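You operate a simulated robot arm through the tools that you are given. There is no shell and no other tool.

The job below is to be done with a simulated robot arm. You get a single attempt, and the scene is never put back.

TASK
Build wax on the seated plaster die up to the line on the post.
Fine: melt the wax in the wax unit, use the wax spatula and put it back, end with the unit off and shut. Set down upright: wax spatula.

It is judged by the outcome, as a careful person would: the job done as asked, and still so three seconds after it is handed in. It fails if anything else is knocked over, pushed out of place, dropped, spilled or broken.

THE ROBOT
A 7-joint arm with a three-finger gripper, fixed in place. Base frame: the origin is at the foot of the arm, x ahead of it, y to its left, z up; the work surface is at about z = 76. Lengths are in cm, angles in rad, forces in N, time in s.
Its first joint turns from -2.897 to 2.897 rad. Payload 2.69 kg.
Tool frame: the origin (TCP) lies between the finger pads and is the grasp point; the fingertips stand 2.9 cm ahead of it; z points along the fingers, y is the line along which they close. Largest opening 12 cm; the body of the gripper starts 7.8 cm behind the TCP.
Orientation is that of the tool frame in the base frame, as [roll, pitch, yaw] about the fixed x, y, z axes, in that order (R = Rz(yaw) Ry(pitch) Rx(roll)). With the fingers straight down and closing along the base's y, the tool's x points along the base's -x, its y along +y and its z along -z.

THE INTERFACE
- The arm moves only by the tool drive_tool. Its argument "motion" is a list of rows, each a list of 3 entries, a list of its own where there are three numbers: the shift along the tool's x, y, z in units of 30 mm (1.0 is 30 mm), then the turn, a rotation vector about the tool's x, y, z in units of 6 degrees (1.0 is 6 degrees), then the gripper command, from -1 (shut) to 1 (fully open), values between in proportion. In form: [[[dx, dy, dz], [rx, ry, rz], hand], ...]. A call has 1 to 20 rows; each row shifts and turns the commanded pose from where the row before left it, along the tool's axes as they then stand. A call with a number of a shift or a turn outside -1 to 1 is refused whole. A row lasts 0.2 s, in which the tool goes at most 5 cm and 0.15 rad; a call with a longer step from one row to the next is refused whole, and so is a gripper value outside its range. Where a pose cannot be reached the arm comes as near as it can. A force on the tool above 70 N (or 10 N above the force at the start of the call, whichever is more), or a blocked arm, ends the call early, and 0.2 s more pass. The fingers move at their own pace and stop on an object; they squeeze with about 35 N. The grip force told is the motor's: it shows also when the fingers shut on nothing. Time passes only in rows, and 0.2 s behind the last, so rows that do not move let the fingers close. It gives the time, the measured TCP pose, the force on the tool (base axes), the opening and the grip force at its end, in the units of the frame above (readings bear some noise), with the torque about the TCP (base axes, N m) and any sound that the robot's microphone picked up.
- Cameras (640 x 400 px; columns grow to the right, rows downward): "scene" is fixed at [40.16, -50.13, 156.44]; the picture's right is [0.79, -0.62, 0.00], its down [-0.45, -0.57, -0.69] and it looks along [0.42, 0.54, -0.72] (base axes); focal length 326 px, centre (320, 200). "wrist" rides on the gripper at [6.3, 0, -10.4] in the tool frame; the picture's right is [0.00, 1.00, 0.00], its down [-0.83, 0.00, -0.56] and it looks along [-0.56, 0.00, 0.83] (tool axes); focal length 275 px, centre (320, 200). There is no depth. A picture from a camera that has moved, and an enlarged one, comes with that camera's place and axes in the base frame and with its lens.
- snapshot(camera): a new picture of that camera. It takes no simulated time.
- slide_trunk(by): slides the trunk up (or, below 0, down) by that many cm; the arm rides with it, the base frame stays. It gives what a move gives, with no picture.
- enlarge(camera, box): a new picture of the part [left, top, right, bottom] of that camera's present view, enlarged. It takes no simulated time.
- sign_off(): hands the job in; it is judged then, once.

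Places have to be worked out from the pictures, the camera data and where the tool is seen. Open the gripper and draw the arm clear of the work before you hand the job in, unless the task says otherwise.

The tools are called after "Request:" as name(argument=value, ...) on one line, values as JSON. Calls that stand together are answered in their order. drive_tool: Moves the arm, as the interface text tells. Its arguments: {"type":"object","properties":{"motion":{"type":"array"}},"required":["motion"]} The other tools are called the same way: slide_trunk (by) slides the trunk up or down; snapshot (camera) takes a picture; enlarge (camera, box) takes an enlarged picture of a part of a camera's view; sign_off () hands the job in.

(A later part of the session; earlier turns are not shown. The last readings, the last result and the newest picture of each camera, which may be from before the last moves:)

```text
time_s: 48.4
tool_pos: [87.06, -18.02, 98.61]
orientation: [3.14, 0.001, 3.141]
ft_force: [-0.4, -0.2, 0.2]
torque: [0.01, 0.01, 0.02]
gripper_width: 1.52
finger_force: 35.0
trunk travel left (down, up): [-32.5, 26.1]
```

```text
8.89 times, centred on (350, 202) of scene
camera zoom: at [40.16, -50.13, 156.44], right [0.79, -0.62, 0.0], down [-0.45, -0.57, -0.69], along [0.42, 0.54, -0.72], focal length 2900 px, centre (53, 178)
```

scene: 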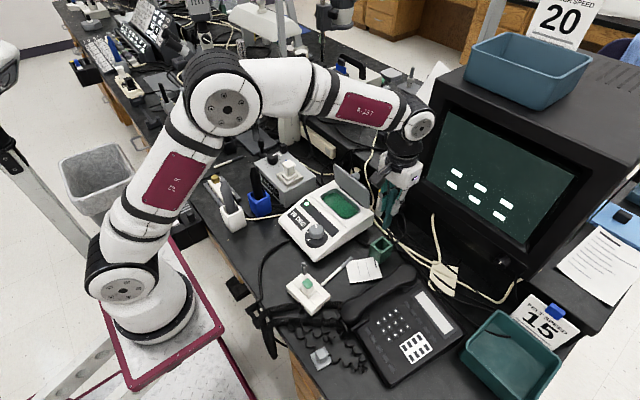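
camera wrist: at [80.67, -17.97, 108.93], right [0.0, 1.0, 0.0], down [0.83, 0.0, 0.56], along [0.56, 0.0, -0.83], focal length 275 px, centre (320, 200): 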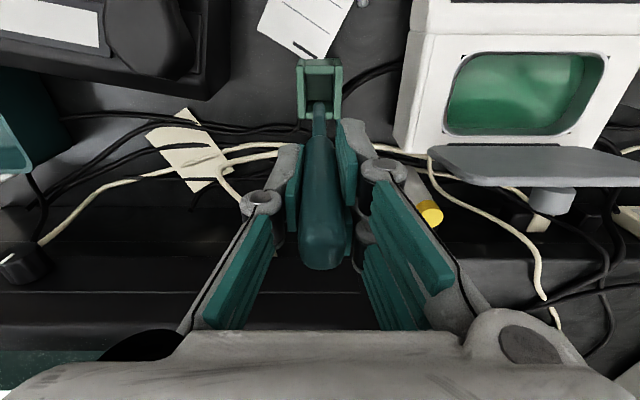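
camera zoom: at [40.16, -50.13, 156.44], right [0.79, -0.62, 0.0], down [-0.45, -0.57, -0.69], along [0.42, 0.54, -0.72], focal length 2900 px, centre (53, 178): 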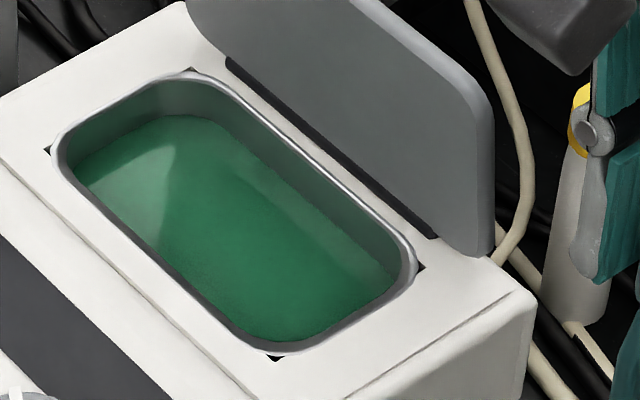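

I have the reference: cap top at z≈82.0 and line at z≈82.45, so about 0.4 cm of wax is needed. I carry the spatula over the centre of the molten pool at about (87, 0.3).

Request:
drive_tool(motion=[[[0, 0.5, 0], [0, 0, 0], -1], [[0, 0.8, 0], [0, 0, 0], -1], [[0, 0.8, 0], [0, 0, 0], -1], [[0, 0.8, 0], [0, 0, 0], -1], [[0, 0.8, 0], [0, 0, 0], -1], [[0, 0.8, 0], [0, 0, 0], -1], [[0, 0.8, 0], [0, 0, 0], -1], [[0, 0.8, 0], [0, 0, 0], -1], [[0, 0, 0.5], [0, 0, 0], -1], [[0, 0, 0.5], [0, 0, 0], -1], [[0, 0, 0], [0, 0, 0], -1]])

Request:
snapshot(camera="wrist")

Request:
enlarge(camera="scene", box=[300, 140, 400, 250])

```text
time_s: 50.8
tool_pos: [87.05, 0.28, 95.44]
orientation: [-3.141, 0.0, -3.141]
ft_force: [0.1, -0.3, -0.3]
torque: [-0.01, 0.03, 0.01]
gripper_width: 1.52
finger_force: 35.0
trunk travel left (down, up): [-32.5, 26.1]
```

```text
taken
camera wrist: at [80.63, 0.29, 105.82], right [0.0, 1.0, 0.0], down [0.83, 0.0, 0.56], along [0.56, 0.0, -0.83], focal length 275 px, centre (320, 200)
```

wrist: 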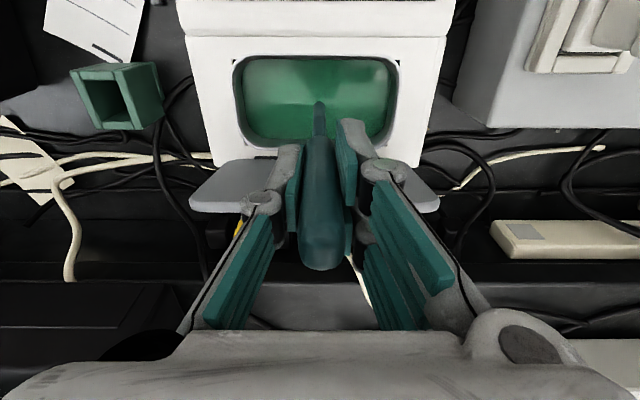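

```text
3.64 times, centred on (350, 195) of scene
camera zoom: at [40.16, -50.13, 156.44], right [0.79, -0.62, 0.0], down [-0.45, -0.57, -0.69], along [0.42, 0.54, -0.72], focal length 1186 px, centre (211, 218)
```

zoom: 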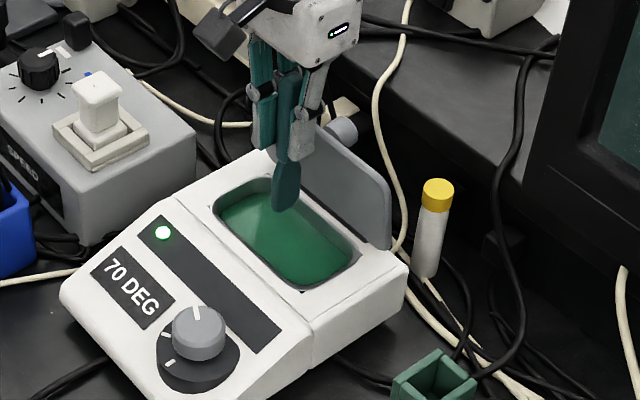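

The blade hangs over the centre of the pool. I dip slowly until the tip is about 0.7 cm below the wax surface, watching for contact with the pan floor.

Request:
drive_tool(motion=[[[0, 0, 0.5], [0, 0, 0], -1], [[0, 0, 0.4], [0, 0, 0], -1], [[0, 0, 0.3], [0, 0, 0], -1], [[0, 0, 0.2], [0, 0, 0], -1], [[0, 0, 0.15], [0, 0, 0], -1], [[0, 0, 0], [0, 0, 0], -1], [[0, 0, 0], [0, 0, 0], -1]])

Request:
enlarge(camera="scene", box=[325, 170, 375, 225])

Request:
enlarge(camera="wrist", box=[220, 40, 420, 180])

```text
time_s: 52.4
tool_pos: [87.04, 0.38, 90.92]
orientation: [-3.14, -0.001, 3.141]
ft_force: [-1.1, 0.2, -1.1]
torque: [-0.02, -0.01, 0.01]
gripper_width: 1.55
finger_force: 35.2
trunk travel left (down, up): [-32.5, 26.1]
```

```text
7.27 times, centred on (350, 198) of scene
camera zoom: at [40.16, -50.13, 156.44], right [0.79, -0.62, 0.0], down [-0.45, -0.57, -0.69], along [0.42, 0.54, -0.72], focal length 2373 px, centre (102, 218)
```

zoom: 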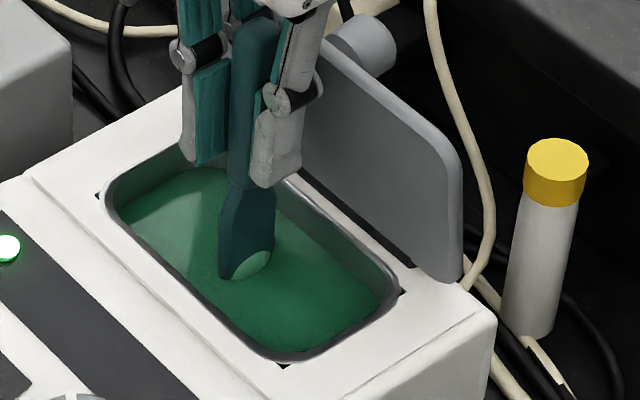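

```text
2.86 times, centred on (320, 110) of wrist
camera zoom: at [80.61, 0.28, 101.25], right [0.0, 1.0, 0.0], down [0.83, 0.0, 0.56], along [0.56, 0.0, -0.83], focal length 786 px, centre (320, 457)
```

zoom: 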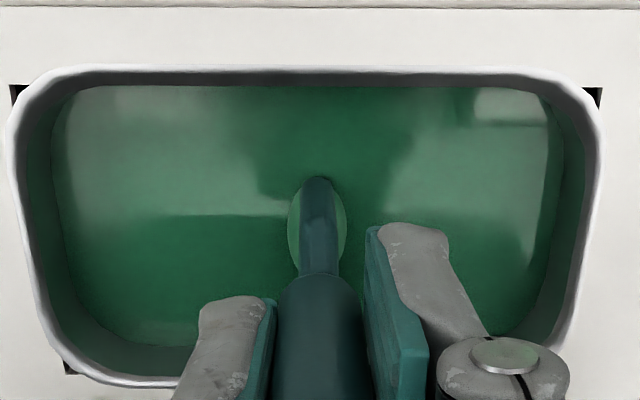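

The blade has picked up a light-green load of wax. I lift slowly and inspect it for drips.

Request:
drive_tool(motion=[[[0, 0, -0.15], [0, 0, 0], -1], [[0, 0, -0.25], [0, 0, 0], -1], [[0, 0, -0.3], [0, 0, 0], -1], [[0, 0, -0.4], [0, 0, 0], -1], [[0, 0, -0.5], [0, 0, 0], -1], [[0, 0, -0.5], [0, 0, 0], -1], [[0, 0, 0], [0, 0, 0], -1]])

Request:
enlarge(camera="scene", box=[325, 160, 375, 225])

Request:
enlarge(camera="wrist", box=[220, 40, 420, 180])

```text
time_s: 54.0
tool_pos: [86.97, 0.33, 97.1]
orientation: [3.141, 0.0, -3.141]
ft_force: [0.1, 0.1, -0.2]
torque: [-0.01, 0.0, 0.02]
gripper_width: 1.52
finger_force: 35.4
trunk travel left (down, up): [-32.5, 26.1]
```

```text
6.15 times, centred on (350, 192) of scene
camera zoom: at [40.16, -50.13, 156.44], right [0.79, -0.62, 0.0], down [-0.45, -0.57, -0.69], along [0.42, 0.54, -0.72], focal length 2008 px, centre (135, 246)
```

zoom: 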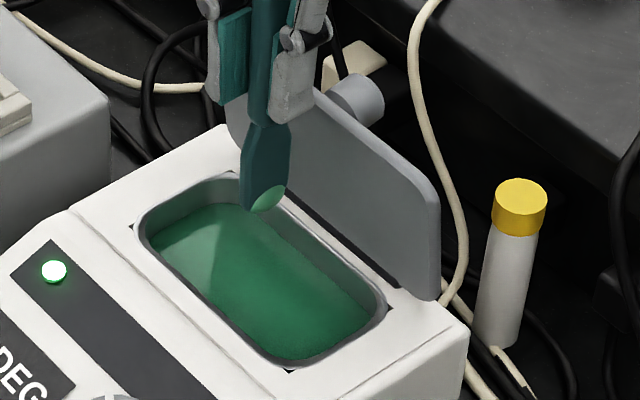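

```text
2.86 times, centred on (320, 110) of wrist
camera zoom: at [80.65, 0.25, 107.5], right [0.0, 1.0, 0.0], down [0.83, 0.0, 0.56], along [0.56, 0.0, -0.83], focal length 786 px, centre (320, 457)
```

zoom: 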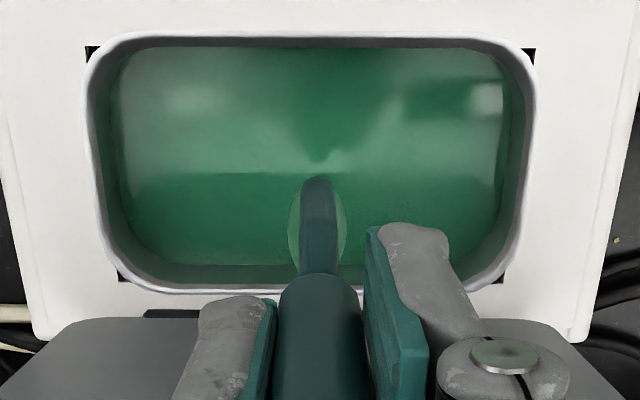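

The blade carries a neat blob of wax with no drips. I carry it over to the die at about (63.0, -15.4) and stop a few centimetres above.

Request:
drive_tool(motion=[[[0.5, -0.33, 0], [0, 0, 0], -1], [[0.88, -0.58, 0], [0, 0, 0], -1], [[0.88, -0.58, 0], [0, 0, 0], -1], [[0.88, -0.58, 0], [0, 0, 0], -1], [[0.88, -0.58, 0], [0, 0, 0], -1], [[0.88, -0.58, 0], [0, 0, 0], -1], [[0.88, -0.58, 0], [0, 0, 0], -1], [[0.88, -0.58, 0], [0, 0, 0], -1], [[0.88, -0.58, 0], [0, 0, 0], -1], [[0.45, -0.27, 0], [0, 0, 0], -1], [[0, 0, 0], [0, 0, 0], -1]])

Request:
snapshot(camera="wrist")

Request:
enlarge(camera="scene", box=[270, 210, 350, 310])

```text
time_s: 56.4
tool_pos: [63.08, -15.34, 97.24]
orientation: [-3.142, -0.002, -3.142]
ft_force: [-0.1, 1.0, -1.0]
torque: [0.0, 0.0, 0.0]
gripper_width: 1.52
finger_force: 34.8
trunk travel left (down, up): [-32.5, 26.1]
```

```text
taken
camera wrist: at [56.77, -15.28, 107.51], right [0.0, 1.0, 0.0], down [0.83, 0.0, 0.56], along [0.56, 0.0, -0.83], focal length 275 px, centre (320, 200)
```

wrist: 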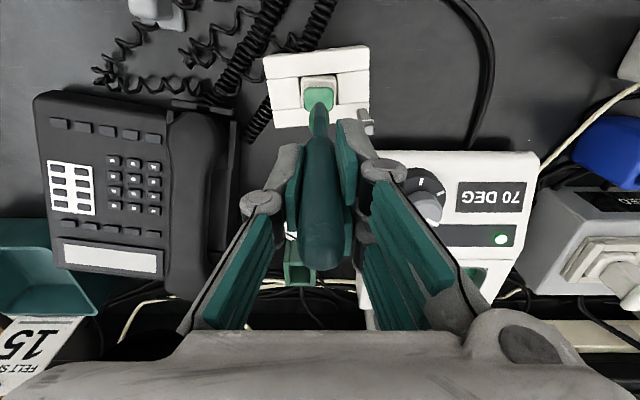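

```text
4.00 times, centred on (310, 260) of scene
camera zoom: at [40.16, -50.13, 156.44], right [0.79, -0.62, 0.0], down [-0.45, -0.57, -0.69], along [0.42, 0.54, -0.72], focal length 1305 px, centre (360, -40)
```

zoom: 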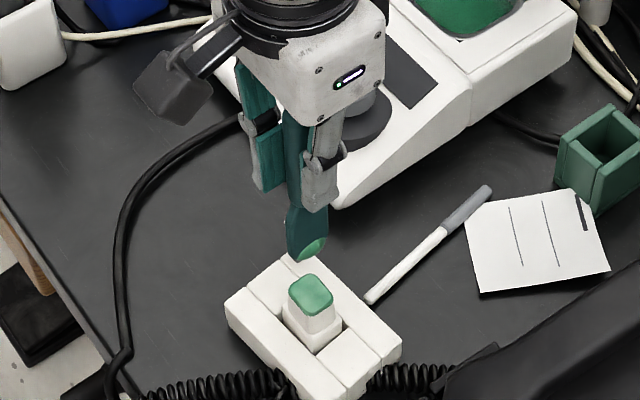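

I enlarge to check the tip's alignment over the cap.

Request:
enlarge(camera="wrist", box=[255, 35, 385, 145])

Request:
enlarge(camera="scene", box=[285, 255, 335, 300])

```text
3.64 times, centred on (320, 90) of wrist
camera zoom: at [56.77, -15.28, 107.51], right [0.0, 1.0, 0.0], down [0.83, 0.0, 0.56], along [0.56, 0.0, -0.83], focal length 1001 px, centre (320, 600)
```

zoom: 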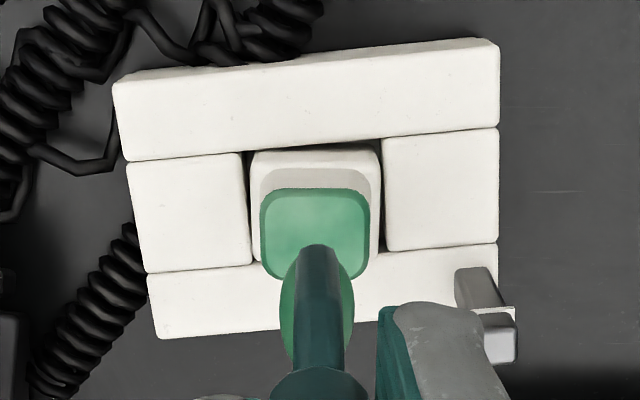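

```text
8.89 times, centred on (310, 278) of scene
camera zoom: at [40.16, -50.13, 156.44], right [0.79, -0.62, 0.0], down [-0.45, -0.57, -0.69], along [0.42, 0.54, -0.72], focal length 2900 px, centre (409, -489)
```

zoom: 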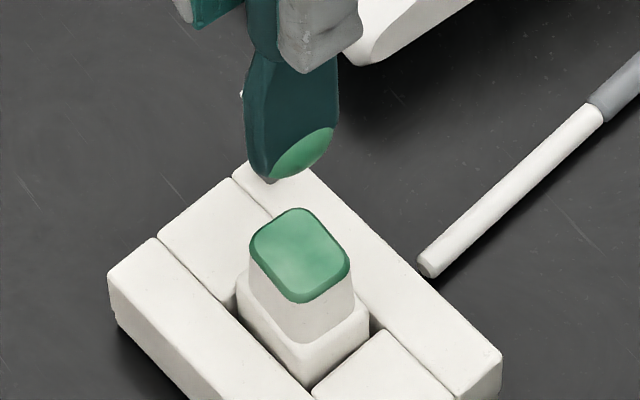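

The blade bottom is about 10.6 cm below the TCP, and the blob sits 0.3–0.4 cm toward +x of the blade axis. I shift slightly toward -x and lower until the blade is just above the cap, watching force.

Request:
drive_tool(motion=[[[0.1, 0, 0.45], [0, 0, 0], -1], [[0, 0, 0.4], [0, 0, 0], -1], [[0, 0, 0.3], [0, 0, 0], -1], [[0, 0, 0.2], [0, 0, 0], -1], [[0, 0, 0.07], [0, 0, 0], -1], [[0, 0, 0], [0, 0, 0], -1]])

Request:
enlarge(camera="scene", box=[285, 255, 335, 300])

Request:
enlarge(camera="wrist", box=[255, 45, 385, 155])

```text
time_s: 57.8
tool_pos: [62.76, -15.34, 93.0]
orientation: [-3.141, 0.001, -3.141]
ft_force: [-0.6, 0.2, -0.6]
torque: [-0.03, 0.01, 0.01]
gripper_width: 1.53
finger_force: 34.9
trunk travel left (down, up): [-32.5, 26.1]
```

```text
8.89 times, centred on (310, 278) of scene
camera zoom: at [40.16, -50.13, 156.44], right [0.79, -0.62, 0.0], down [-0.45, -0.57, -0.69], along [0.42, 0.54, -0.72], focal length 2900 px, centre (409, -489)
```

zoom: 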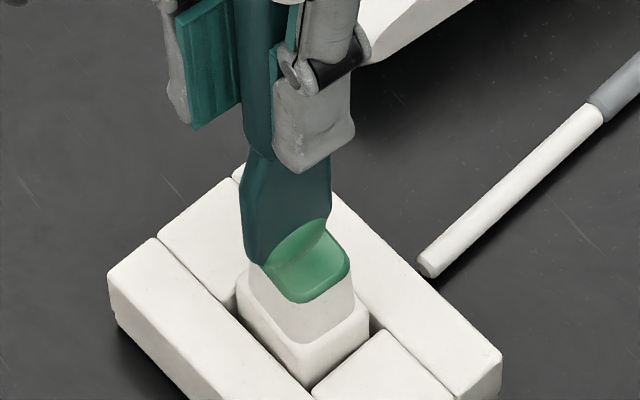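

```text
3.64 times, centred on (320, 100) of wrist
camera zoom: at [56.38, -15.36, 103.3], right [0.0, 1.0, 0.0], down [0.83, 0.0, 0.56], along [0.56, 0.0, -0.83], focal length 1001 px, centre (320, 564)
```

zoom: 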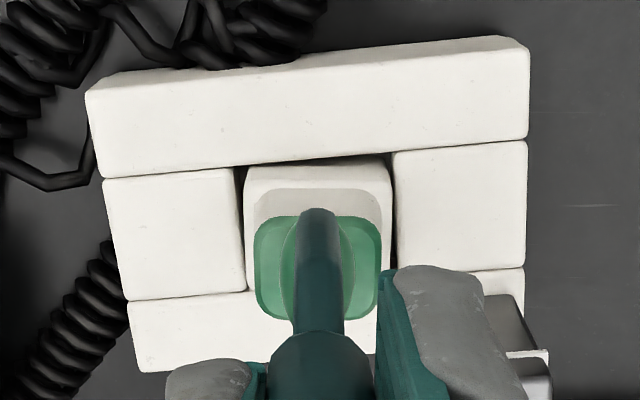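

The blob is at the cap's surface but there is no contact force yet. I lower in tiny steps and dwell.

Request:
drive_tool(motion=[[[0, 0, 0.05], [0, 0, 0], -1], [[0, 0, 0.05], [0, 0, 0], -1], [[0, 0, 0], [0, 0, 0], -1], [[0, 0, 0], [0, 0, 0], -1]])

Request:
enlarge(camera="scene", box=[285, 255, 335, 300])

Request:
enlarge(camera="wrist", box=[255, 45, 385, 155])

```text
time_s: 58.8
tool_pos: [62.74, -15.44, 92.68]
orientation: [3.141, 0.001, -3.142]
ft_force: [-0.6, -0.5, -0.7]
torque: [-0.01, -0.01, 0.01]
gripper_width: 1.52
finger_force: 34.9
trunk travel left (down, up): [-32.5, 26.1]
```

```text
8.89 times, centred on (310, 278) of scene
camera zoom: at [40.16, -50.13, 156.44], right [0.79, -0.62, 0.0], down [-0.45, -0.57, -0.69], along [0.42, 0.54, -0.72], focal length 2900 px, centre (409, -489)
```

zoom: 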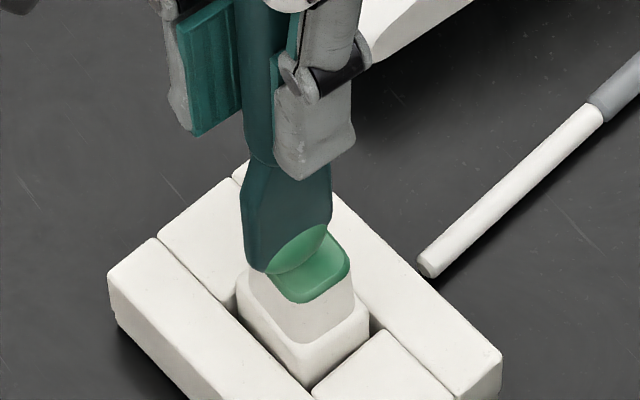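

```text
3.64 times, centred on (320, 100) of wrist
camera zoom: at [56.37, -15.39, 103.01], right [0.0, 1.0, 0.0], down [0.83, 0.0, 0.56], along [0.56, 0.0, -0.83], focal length 1001 px, centre (320, 564)
```

zoom: 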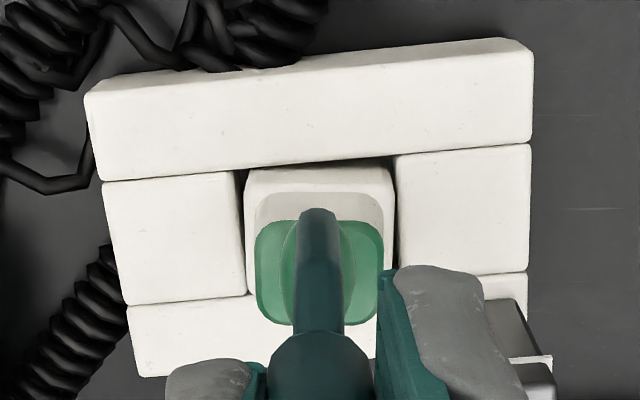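

No contact yet, and the blade sits a little toward the cap's near edge. I shift back toward +x by about 0.35 cm and continue down in tiny steps.

Request:
drive_tool(motion=[[[-0.06, 0, 0], [0, 0, 0], -1], [[-0.06, 0, 0], [0, 0, 0], -1], [[0, 0, 0.04], [0, 0, 0], -1], [[0, 0, 0.04], [0, 0, 0], -1], [[0, 0, 0], [0, 0, 0], -1], [[0, 0, 0], [0, 0, 0], -1]])

Request:
enlarge(camera="scene", box=[285, 255, 335, 300])

Request:
enlarge(camera="wrist", box=[255, 45, 385, 155])

```text
time_s: 60.2
tool_pos: [63.08, -15.33, 92.29]
orientation: [3.141, 0.0, -3.141]
ft_force: [-0.5, 0.3, 0.0]
torque: [0.04, 0.0, -0.03]
gripper_width: 1.51
finger_force: 35.0
trunk travel left (down, up): [-32.5, 26.1]
```

```text
8.89 times, centred on (310, 278) of scene
camera zoom: at [40.16, -50.13, 156.44], right [0.79, -0.62, 0.0], down [-0.45, -0.57, -0.69], along [0.42, 0.54, -0.72], focal length 2900 px, centre (409, -489)
```

zoom: 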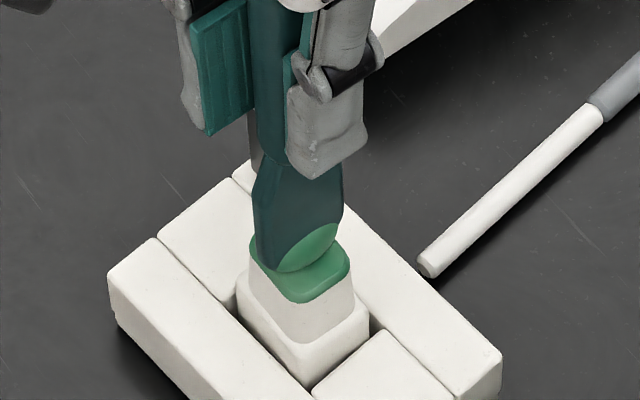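

```text
3.64 times, centred on (320, 100) of wrist
camera zoom: at [56.76, -15.39, 102.67], right [0.0, 1.0, 0.0], down [0.83, 0.0, 0.56], along [0.56, 0.0, -0.83], focal length 1001 px, centre (320, 564)
```

zoom: 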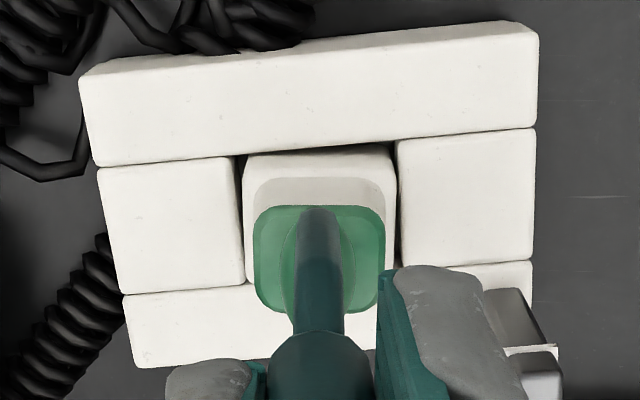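

Still no contact force. I step down a further 0.15 cm and dwell.

Request:
drive_tool(motion=[[[0, 0, 0.03], [0, 0, 0], -1], [[0, 0, 0.03], [0, 0, 0], -1], [[0, 0, 0], [0, 0, 0], -1], [[0, 0, 0], [0, 0, 0], -1]])

Request:
enlarge(camera="scene", box=[285, 255, 335, 300])

```text
time_s: 61.2
tool_pos: [63.13, -15.34, 92.24]
orientation: [-3.141, 0.0, -3.141]
ft_force: [0.5, 1.3, -0.3]
torque: [-0.02, 0.02, -0.03]
gripper_width: 1.49
finger_force: 34.8
trunk travel left (down, up): [-32.5, 26.1]
```

```text
8.89 times, centred on (310, 278) of scene
camera zoom: at [40.16, -50.13, 156.44], right [0.79, -0.62, 0.0], down [-0.45, -0.57, -0.69], along [0.42, 0.54, -0.72], focal length 2900 px, centre (409, -489)
```

zoom: 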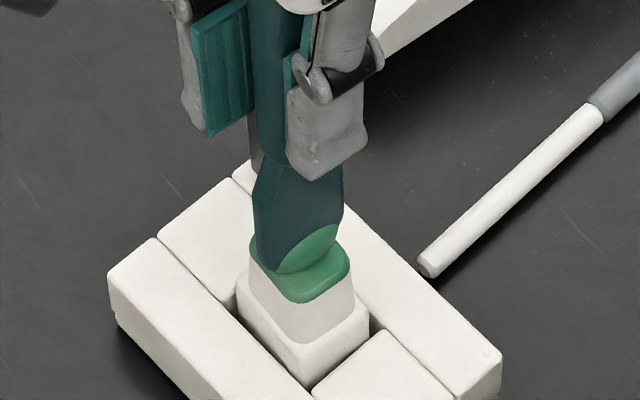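

The pictures are unchanged and force is still near zero. I continue lowering by about 0.1 cm at a time.

Request:
drive_tool(motion=[[[0, 0, 0.03], [0, 0, 0], -1], [[0, 0, 0], [0, 0, 0], -1]])

Request:
drive_tool(motion=[[[0, 0, 0.03], [0, 0, 0], -1], [[0, 0, 0], [0, 0, 0], -1]])

Request:
enlarge(camera="scene", box=[285, 255, 335, 300])

Request:
enlarge(camera="wrist", box=[255, 45, 385, 155])

```text
time_s: 61.8
tool_pos: [63.18, -15.27, 92.19]
orientation: [3.141, 0.001, 3.142]
ft_force: [-0.2, -0.4, -0.3]
torque: [0.01, -0.04, 0.01]
gripper_width: 1.54
finger_force: 34.5
trunk travel left (down, up): [-32.5, 26.1]
```

```text
time_s: 62.4
tool_pos: [63.31, -15.4, 91.99]
orientation: [-3.141, 0.001, 3.14]
ft_force: [0.2, -0.1, -1.7]
torque: [-0.01, -0.03, 0.0]
gripper_width: 1.51
finger_force: 35.2
trunk travel left (down, up): [-32.5, 26.1]
```

```text
8.89 times, centred on (310, 278) of scene
camera zoom: at [40.16, -50.13, 156.44], right [0.79, -0.62, 0.0], down [-0.45, -0.57, -0.69], along [0.42, 0.54, -0.72], focal length 2900 px, centre (409, -489)
```

zoom: 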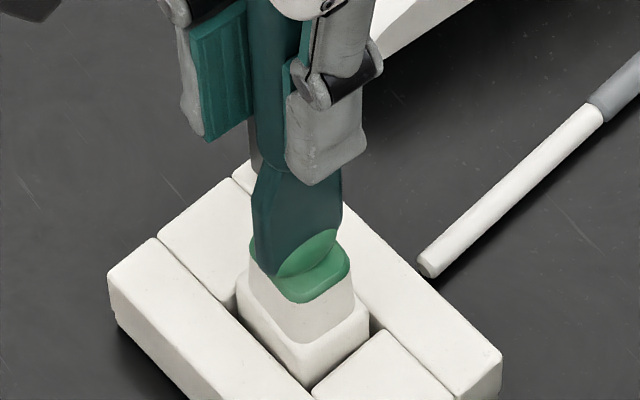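

```text
3.64 times, centred on (320, 100) of wrist
camera zoom: at [56.74, -15.37, 102.34], right [0.0, 1.0, 0.0], down [0.83, 0.0, 0.56], along [0.56, 0.0, -0.83], focal length 1001 px, centre (320, 564)
```

zoom: 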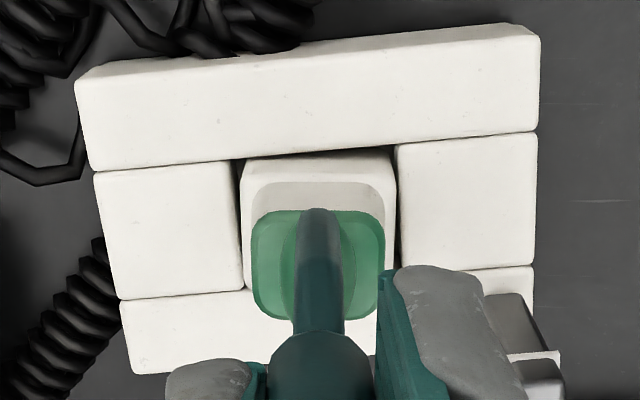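

By both cameras the blade's lower edge is now right at the cap's height, with its near corner about 0.2 cm off the cap's edge. I shift +x slightly to centre it and lower a touch more.

Request:
drive_tool(motion=[[[-0.04, 0, 0], [0, 0, 0], -1], [[-0.03, -0.02, 0], [0, 0, 0], -1], [[0, 0, 0.03], [0, 0, 0], -1], [[0, 0, 0], [0, 0, 0], -1]])

Request:
enlarge(camera="scene", box=[295, 260, 325, 295])

Request:
enlarge(camera="wrist", box=[285, 85, 355, 140])

```text
time_s: 63.4
tool_pos: [63.23, -15.36, 91.94]
orientation: [3.141, 0.002, 3.141]
ft_force: [-1.0, 0.2, 7.3]
torque: [0.03, 0.05, 0.02]
gripper_width: 1.51
finger_force: 35.3
trunk travel left (down, up): [-32.5, 26.1]
```

```text
11.43 times, centred on (310, 278) of scene
camera zoom: at [40.16, -50.13, 156.44], right [0.79, -0.62, 0.0], down [-0.45, -0.57, -0.69], along [0.42, 0.54, -0.72], focal length 3729 px, centre (434, -686)
```

zoom: 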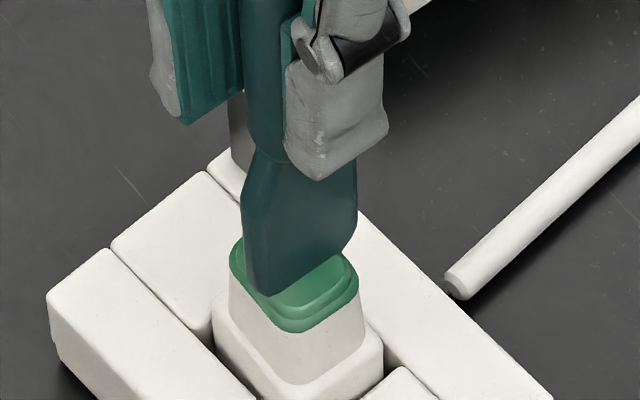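

```text
7.27 times, centred on (320, 112) of wrist
camera zoom: at [56.9, -15.43, 102.28], right [0.0, 1.0, 0.0], down [0.83, 0.0, 0.56], along [0.56, 0.0, -0.83], focal length 2002 px, centre (320, 836)
```

zoom: 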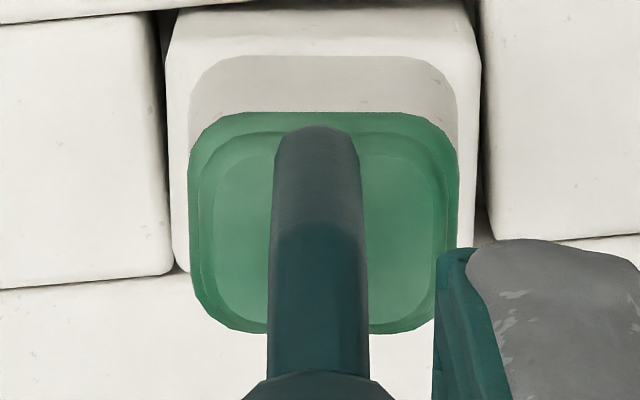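

Contact at 7 N: the blob has transferred and a second layer now sits on the cap. I raise the spatula and compare the new top with the line.

Request:
drive_tool(motion=[[[0, 0, -0.2], [0, 0, 0], -1], [[0, 0, -0.6], [0, 0, 0], -1], [[0, 0, -0.8], [0, 0, 0], -1], [[0, 0, -0.8], [0, 0, 0], -1], [[0, 0, 0], [0, 0, 0], -1]])

Request:
enlarge(camera="scene", box=[295, 260, 325, 300])

Request:
enlarge(camera="wrist", box=[270, 35, 390, 120])

Request:
enlarge(camera="scene", box=[280, 190, 380, 260])

```text
time_s: 64.6
tool_pos: [63.32, -15.56, 99.21]
orientation: [-3.141, -0.002, 3.141]
ft_force: [0.6, -0.4, -0.4]
torque: [-0.03, -0.01, 0.0]
gripper_width: 1.53
finger_force: 35.0
trunk travel left (down, up): [-32.5, 26.1]
```

```text
10.00 times, centred on (310, 280) of scene
camera zoom: at [40.16, -50.13, 156.44], right [0.79, -0.62, 0.0], down [-0.45, -0.57, -0.69], along [0.42, 0.54, -0.72], focal length 3263 px, centre (420, -600)
```

zoom: 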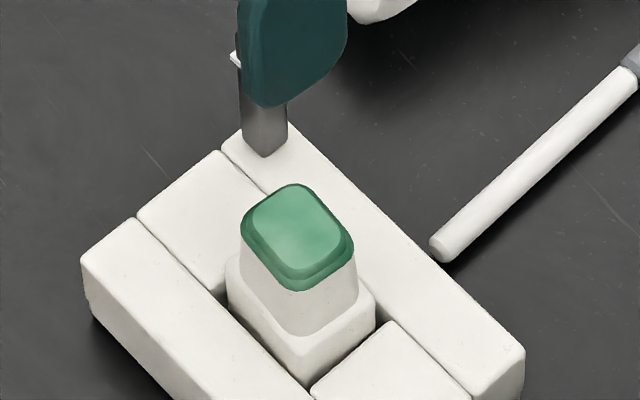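

```text
4.71 times, centred on (330, 78) of wrist
camera zoom: at [56.87, -15.47, 109.47], right [0.0, 1.0, 0.0], down [0.83, 0.0, 0.56], along [0.56, 0.0, -0.83], focal length 1295 px, centre (273, 776)
```

zoom: 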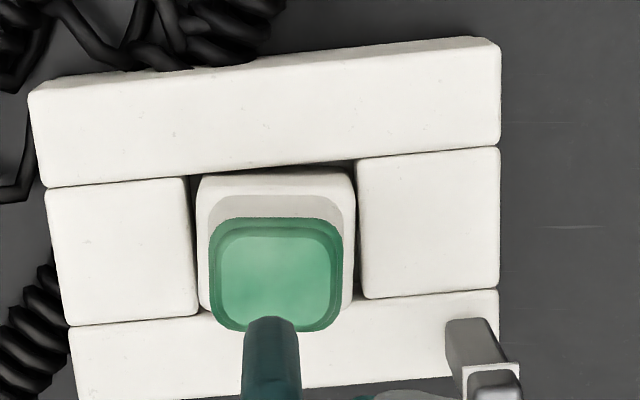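

```text
5.71 times, centred on (330, 225) of scene
camera zoom: at [40.16, -50.13, 156.44], right [0.79, -0.62, 0.0], down [-0.45, -0.57, -0.69], along [0.42, 0.54, -0.72], focal length 1864 px, centre (263, 57)
```

zoom: 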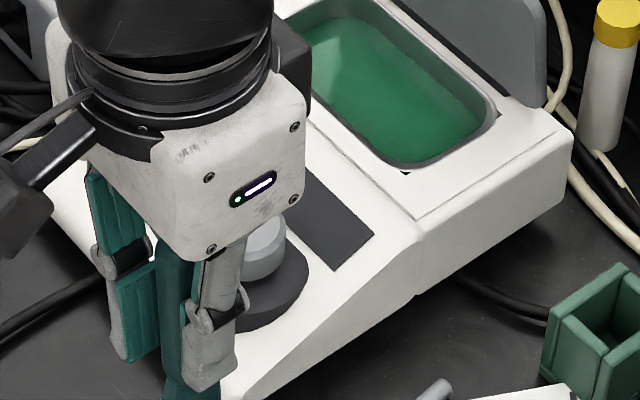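

I zoom tighter to measure the thickness of the new layer and the line height.

Request:
enlarge(camera="scene", box=[300, 275, 318, 292])

Request:
enlarge(camera="wrist", box=[305, 70, 345, 100])

Request:
enlarge(camera="wrist", box=[345, 90, 385, 125])

```text
16.00 times, centred on (309, 284) of scene
camera zoom: at [40.16, -50.13, 156.44], right [0.79, -0.62, 0.0], down [-0.45, -0.57, -0.69], along [0.42, 0.54, -0.72], focal length 5221 px, centre (496, -1136)
```

zoom: 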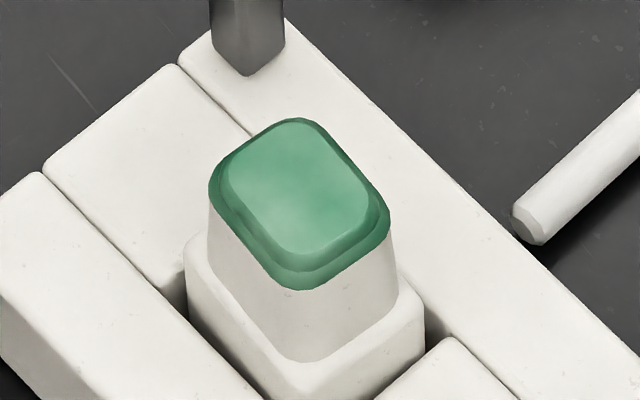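

```text
13.33 times, centred on (325, 85) of wrist
camera zoom: at [56.87, -15.47, 109.47], right [0.0, 1.0, 0.0], down [0.83, 0.0, 0.56], along [0.56, 0.0, -0.83], focal length 3670 px, centre (253, 1733)
```

zoom: 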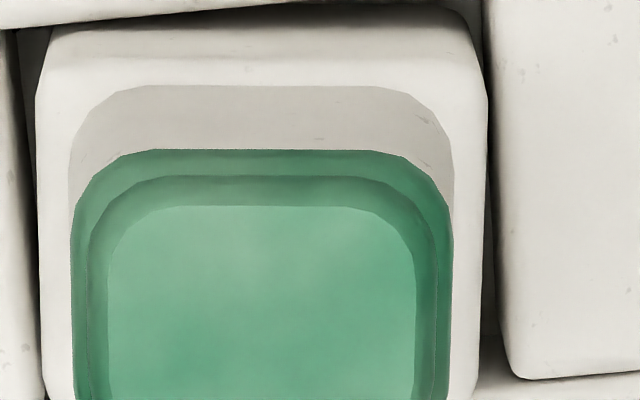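

```text
11.43 times, centred on (365, 108) of wrist
camera zoom: at [56.87, -15.47, 109.47], right [0.0, 1.0, 0.0], down [0.83, 0.0, 0.56], along [0.56, 0.0, -0.83], focal length 3146 px, centre (-194, 1257)
```

zoom: 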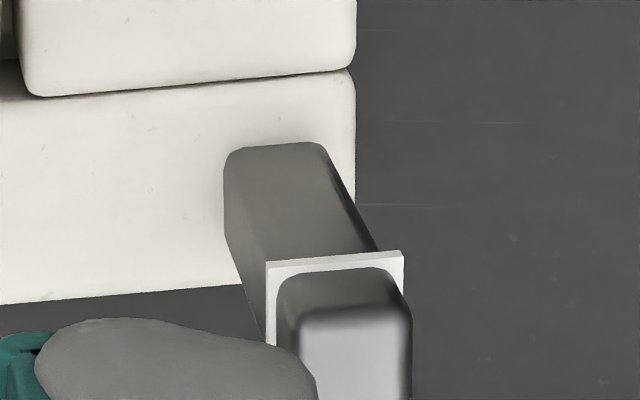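

Both views suggest the new top is already close to the line's height, but I need a cleaner comparison. I move the spatula aside so that both cameras see the die and post without obstruction.

Request:
drive_tool(motion=[[[-0.3, 0.8, -0.3], [0, 0, 0], -1], [[-0.3, 0.8, -0.3], [0, 0, 0], -1], [[-0.3, 0.8, 0], [0, 0, 0], -1], [[0, 0.6, 0], [0, 0, 0], -1], [[0, 0, 0], [0, 0, 0], -1]])

Request:
snapshot(camera="wrist")

Request:
enlarge(camera="scene", box=[300, 275, 318, 292])

Request:
enlarge(camera="scene", box=[296, 260, 312, 278])

Request:
enlarge(camera="scene", box=[305, 210, 385, 260])

```text
time_s: 65.8
tool_pos: [66.12, -6.45, 100.83]
orientation: [3.142, 0.001, -3.14]
ft_force: [-0.1, 0.6, -0.9]
torque: [0.0, -0.03, 0.0]
gripper_width: 1.52
finger_force: 35.5
trunk travel left (down, up): [-32.5, 26.1]
```

```text
taken
camera wrist: at [59.67, -6.44, 111.18], right [0.0, 1.0, 0.0], down [0.83, 0.0, 0.56], along [0.56, 0.0, -0.83], focal length 275 px, centre (320, 200)
```

wrist: 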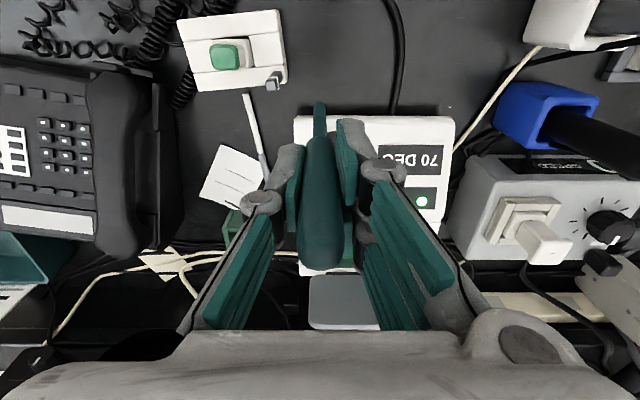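

```text
16.00 times, centred on (309, 284) of scene
camera zoom: at [40.16, -50.13, 156.44], right [0.79, -0.62, 0.0], down [-0.45, -0.57, -0.69], along [0.42, 0.54, -0.72], focal length 5221 px, centre (496, -1136)
```

zoom: 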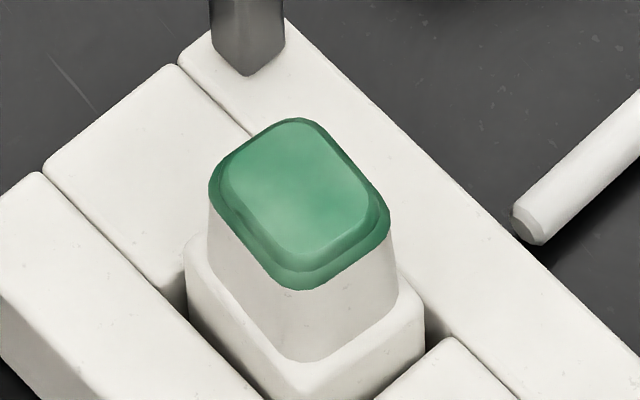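

```text
16.00 times, centred on (304, 269) of scene
camera zoom: at [40.16, -50.13, 156.44], right [0.79, -0.62, 0.0], down [-0.45, -0.57, -0.69], along [0.42, 0.54, -0.72], focal length 5221 px, centre (576, -904)
```

zoom: 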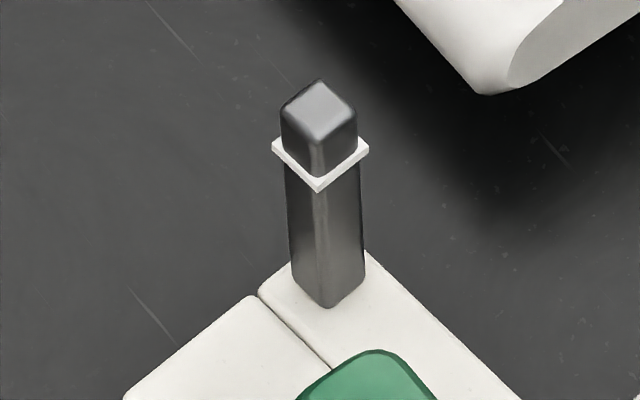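

```text
8.00 times, centred on (345, 235) of scene
camera zoom: at [40.16, -50.13, 156.44], right [0.79, -0.62, 0.0], down [-0.45, -0.57, -0.69], along [0.42, 0.54, -0.72], focal length 2610 px, centre (120, -80)
```

zoom: 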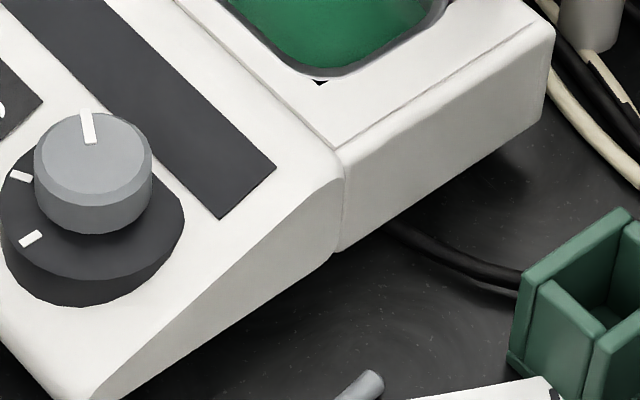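

Now I enlarge the wrist view of the cap and of the post line from this pose.

Request:
enlarge(camera="wrist", box=[200, 32, 250, 76])

Request:
enlarge(camera="wrist", box=[250, 60, 300, 104])

Request:
enlarge(camera="scene", box=[303, 277, 315, 287])

```text
9.09 times, centred on (225, 54) of wrist
camera zoom: at [59.67, -6.44, 111.18], right [0.0, 1.0, 0.0], down [0.83, 0.0, 0.56], along [0.56, 0.0, -0.83], focal length 2502 px, centre (1184, 1527)
```

zoom: 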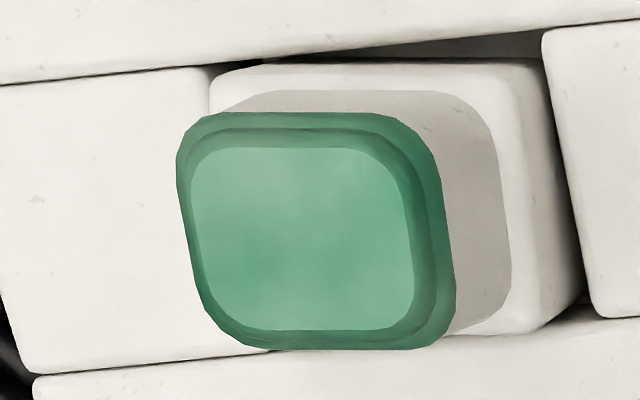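

```text
9.09 times, centred on (275, 82) of wrist
camera zoom: at [59.67, -6.44, 111.18], right [0.0, 1.0, 0.0], down [0.83, 0.0, 0.56], along [0.56, 0.0, -0.83], focal length 2502 px, centre (729, 1273)
```

zoom: 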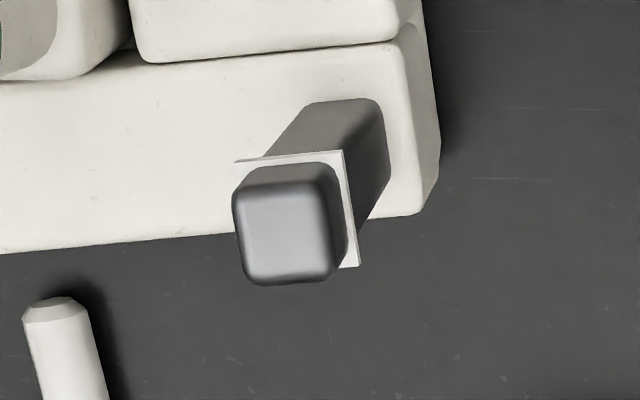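

```text
16.00 times, centred on (309, 282) of scene
camera zoom: at [40.16, -50.13, 156.44], right [0.79, -0.62, 0.0], down [-0.45, -0.57, -0.69], along [0.42, 0.54, -0.72], focal length 5221 px, centre (496, -1112)
```

zoom: 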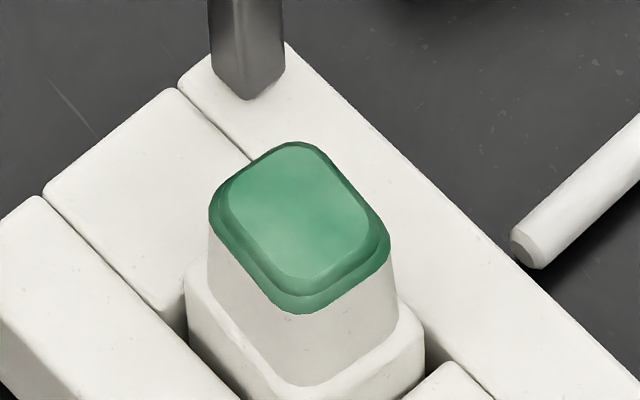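

Triangulating the cap top against the ring puts the remaining gap at about 0.2 cm, roughly one more layer like the one just laid (0.43 cm at the start). I return to the pool for a second load.

Request:
drive_tool(motion=[[[-0.87, 0.281, 0], [0, 0, 0], -1], [[-0.87, 0.281, 0], [0, 0, 0], -1], [[-0.87, 0.281, 0], [0, 0, 0], -1], [[-0.87, 0.281, 0], [0, 0, 0], -1], [[-0.87, 0.281, 0], [0, 0, 0], -1], [[-0.87, 0.281, 0], [0, 0, 0], -1], [[-0.87, 0.281, 0], [0, 0, 0], -1], [[-0.87, 0.281, 0.3], [0, 0, 0], -1], [[0, 0, 0.7], [0, 0, 0], -1], [[0, 0, 0.5], [0, 0, 0], -1], [[0, 0, 0], [0, 0, 0], -1]])

Request:
snapshot(camera="wrist")

Request:
enlarge(camera="scene", box=[270, 140, 400, 250])

```text
time_s: 68.2
tool_pos: [87.13, 0.3, 96.58]
orientation: [-3.141, 0.001, 3.14]
ft_force: [0.0, 0.8, -0.5]
torque: [-0.03, 0.01, -0.02]
gripper_width: 1.52
finger_force: 35.2
trunk travel left (down, up): [-32.5, 26.1]
```

```text
taken
camera wrist: at [80.58, 0.24, 106.8], right [0.0, 1.0, 0.0], down [0.83, 0.0, 0.56], along [0.56, 0.0, -0.83], focal length 275 px, centre (320, 200)
```

wrist: 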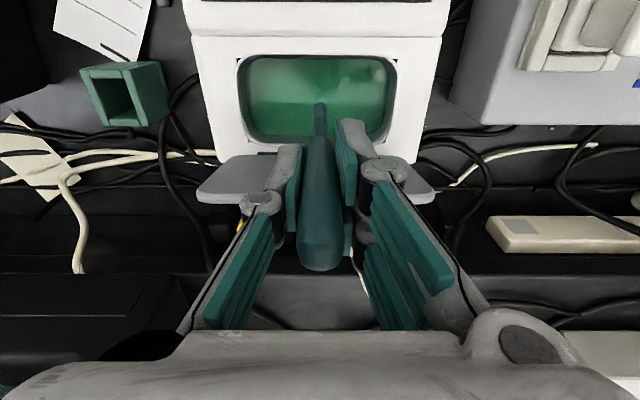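

```text
3.64 times, centred on (335, 195) of scene
camera zoom: at [40.16, -50.13, 156.44], right [0.79, -0.62, 0.0], down [-0.45, -0.57, -0.69], along [0.42, 0.54, -0.72], focal length 1186 px, centre (266, 218)
```

zoom: 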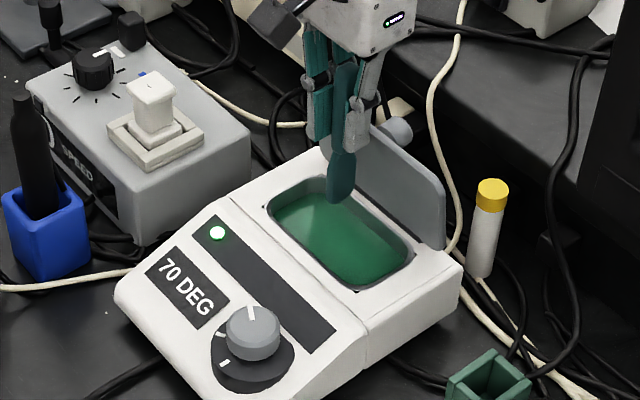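

I dip to the same depth as before (TCP z≈90.9), dwell briefly, and lift out.

Request:
drive_tool(motion=[[[0, 0, 0.5], [0, 0, 0], -1], [[0, 0, 0.5], [0, 0, 0], -1], [[0, 0, 0.4], [0, 0, 0], -1], [[0, 0, 0.3], [0, 0, 0], -1], [[0, 0, 0.2], [0, 0, 0], -1], [[0, 0, 0], [0, 0, 0], -1], [[0, 0, 0], [0, 0, 0], -1]])

Request:
drive_tool(motion=[[[0, 0, -0.15], [0, 0, 0], -1], [[0, 0, -0.25], [0, 0, 0], -1], [[0, 0, -0.3], [0, 0, 0], -1], [[0, 0, -0.4], [0, 0, 0], -1], [[0, 0, -0.5], [0, 0, 0], -1], [[0, 0, -0.5], [0, 0, 0], -1], [[0, 0, 0], [0, 0, 0], -1]])

Request:
enlarge(camera="scene", box=[325, 160, 375, 225])

```text
time_s: 69.8
tool_pos: [87.04, 0.35, 90.74]
orientation: [-3.141, 0.0, -3.141]
ft_force: [0.2, -0.2, -0.2]
torque: [0.03, 0.0, 0.01]
gripper_width: 1.5
finger_force: 34.9
trunk travel left (down, up): [-32.5, 26.1]
```

```text
time_s: 71.4
tool_pos: [86.92, 0.39, 97.15]
orientation: [3.141, 0.0, 3.141]
ft_force: [0.5, 0.4, 0.5]
torque: [0.02, -0.05, 0.01]
gripper_width: 1.53
finger_force: 34.9
trunk travel left (down, up): [-32.5, 26.1]
```

```text
6.15 times, centred on (350, 192) of scene
camera zoom: at [40.16, -50.13, 156.44], right [0.79, -0.62, 0.0], down [-0.45, -0.57, -0.69], along [0.42, 0.54, -0.72], focal length 2008 px, centre (135, 246)
```

zoom: 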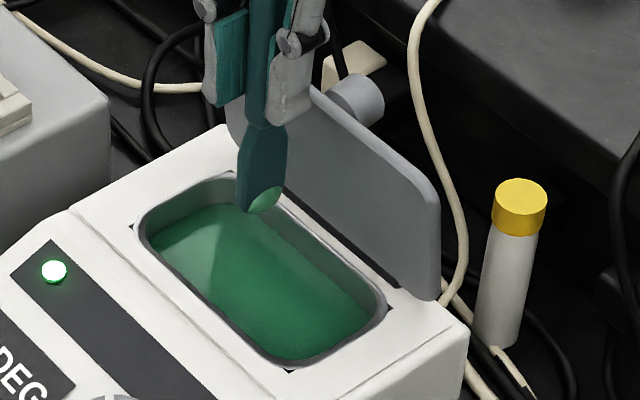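

The blade is loaded again. I carry it back over the die.

Request:
drive_tool(motion=[[[0.5, -0.33, 0], [0, 0, 0], -1], [[0.85, -0.57, 0], [0, 0, 0], -1], [[0.85, -0.57, 0], [0, 0, 0], -1], [[0.85, -0.57, 0], [0, 0, 0], -1], [[0.85, -0.57, 0], [0, 0, 0], -1], [[0.85, -0.57, 0], [0, 0, 0], -1], [[0.85, -0.57, 0], [0, 0, 0], -1], [[0.85, -0.57, 0], [0, 0, 0], -1], [[0.85, -0.57, 0], [0, 0, 0], -1], [[0.6, -0.38, 0], [0, 0, 0], -1], [[0, 0, 0.5], [0, 0, 0], -1], [[0, 0, 0.45], [0, 0, 0], -1], [[0, 0, 0.25], [0, 0, 0], -1], [[0, 0, 0], [0, 0, 0], -1]])

Request:
enlarge(camera="scene", box=[285, 255, 335, 300])

Request:
enlarge(camera="wrist", box=[255, 45, 385, 155])

```text
time_s: 74.4
tool_pos: [63.03, -15.49, 93.43]
orientation: [-3.142, 0.001, -3.141]
ft_force: [-0.8, 0.6, -0.4]
torque: [0.01, -0.03, 0.0]
gripper_width: 1.54
finger_force: 34.6
trunk travel left (down, up): [-32.5, 26.1]
```

```text
8.89 times, centred on (310, 278) of scene
camera zoom: at [40.16, -50.13, 156.44], right [0.79, -0.62, 0.0], down [-0.45, -0.57, -0.69], along [0.42, 0.54, -0.72], focal length 2900 px, centre (409, -489)
```

zoom: 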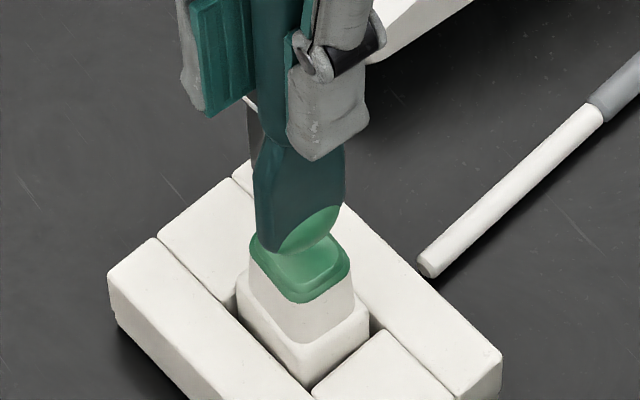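

```text
3.64 times, centred on (320, 100) of wrist
camera zoom: at [56.74, -15.52, 103.75], right [0.0, 1.0, 0.0], down [0.83, 0.0, 0.56], along [0.56, 0.0, -0.83], focal length 1001 px, centre (320, 564)
```

zoom: 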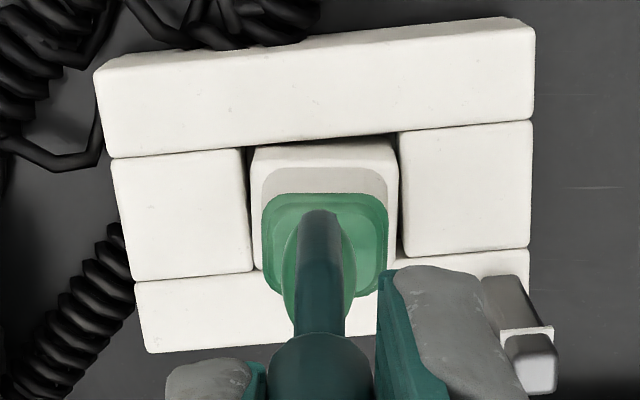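

Slightly recentred, I lower toward the expected contact at TCP z≈92.1.

Request:
drive_tool(motion=[[[-0.06, 0.03, 0.15], [0, 0, 0], -1], [[0, 0, 0.12], [0, 0, 0], -1], [[0, 0, 0.05], [0, 0, 0], -1], [[0, 0, 0], [0, 0, 0], -1]])

Request:
enlarge(camera="scene", box=[295, 260, 325, 295])

```text
time_s: 75.4
tool_pos: [63.47, -15.52, 92.49]
orientation: [3.142, -0.002, 3.14]
ft_force: [-0.5, 0.2, -0.7]
torque: [0.0, -0.02, -0.04]
gripper_width: 1.53
finger_force: 35.1
trunk travel left (down, up): [-32.5, 26.1]
```

```text
11.43 times, centred on (310, 278) of scene
camera zoom: at [40.16, -50.13, 156.44], right [0.79, -0.62, 0.0], down [-0.45, -0.57, -0.69], along [0.42, 0.54, -0.72], focal length 3729 px, centre (434, -686)
```

zoom: 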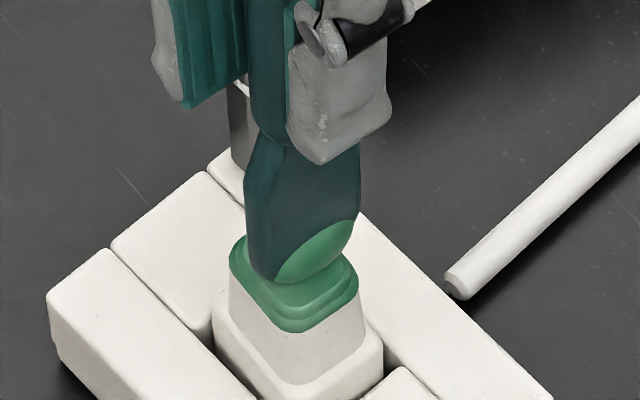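

I continue down in 0.1 cm steps until contact.

Request:
drive_tool(motion=[[[0, 0, 0.035], [0, 0, 0], -1], [[0, 0, 0], [0, 0, 0], -1]])

Request:
drive_tool(motion=[[[0, 0, 0.03], [0, 0, 0], -1], [[0, 0, 0], [0, 0, 0], -1]])

Request:
enlarge(camera="scene", box=[295, 260, 325, 295])

```text
time_s: 76.0
tool_pos: [63.4, -15.5, 92.31]
orientation: [3.14, 0.0, -3.141]
ft_force: [0.3, 0.7, -0.3]
torque: [0.04, 0.02, 0.01]
gripper_width: 1.51
finger_force: 35.1
trunk travel left (down, up): [-32.5, 26.1]
```

```text
time_s: 76.6
tool_pos: [63.48, -15.35, 92.26]
orientation: [3.14, -0.001, -3.141]
ft_force: [0.4, -0.9, -1.3]
torque: [-0.06, 0.03, -0.01]
gripper_width: 1.53
finger_force: 34.8
trunk travel left (down, up): [-32.5, 26.1]
```

```text
11.43 times, centred on (310, 278) of scene
camera zoom: at [40.16, -50.13, 156.44], right [0.79, -0.62, 0.0], down [-0.45, -0.57, -0.69], along [0.42, 0.54, -0.72], focal length 3729 px, centre (434, -686)
```

zoom: 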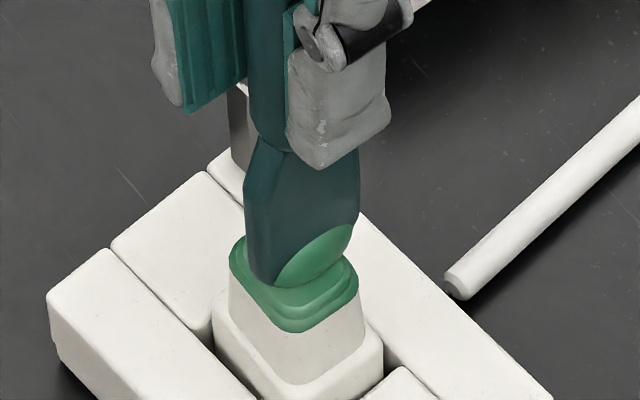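

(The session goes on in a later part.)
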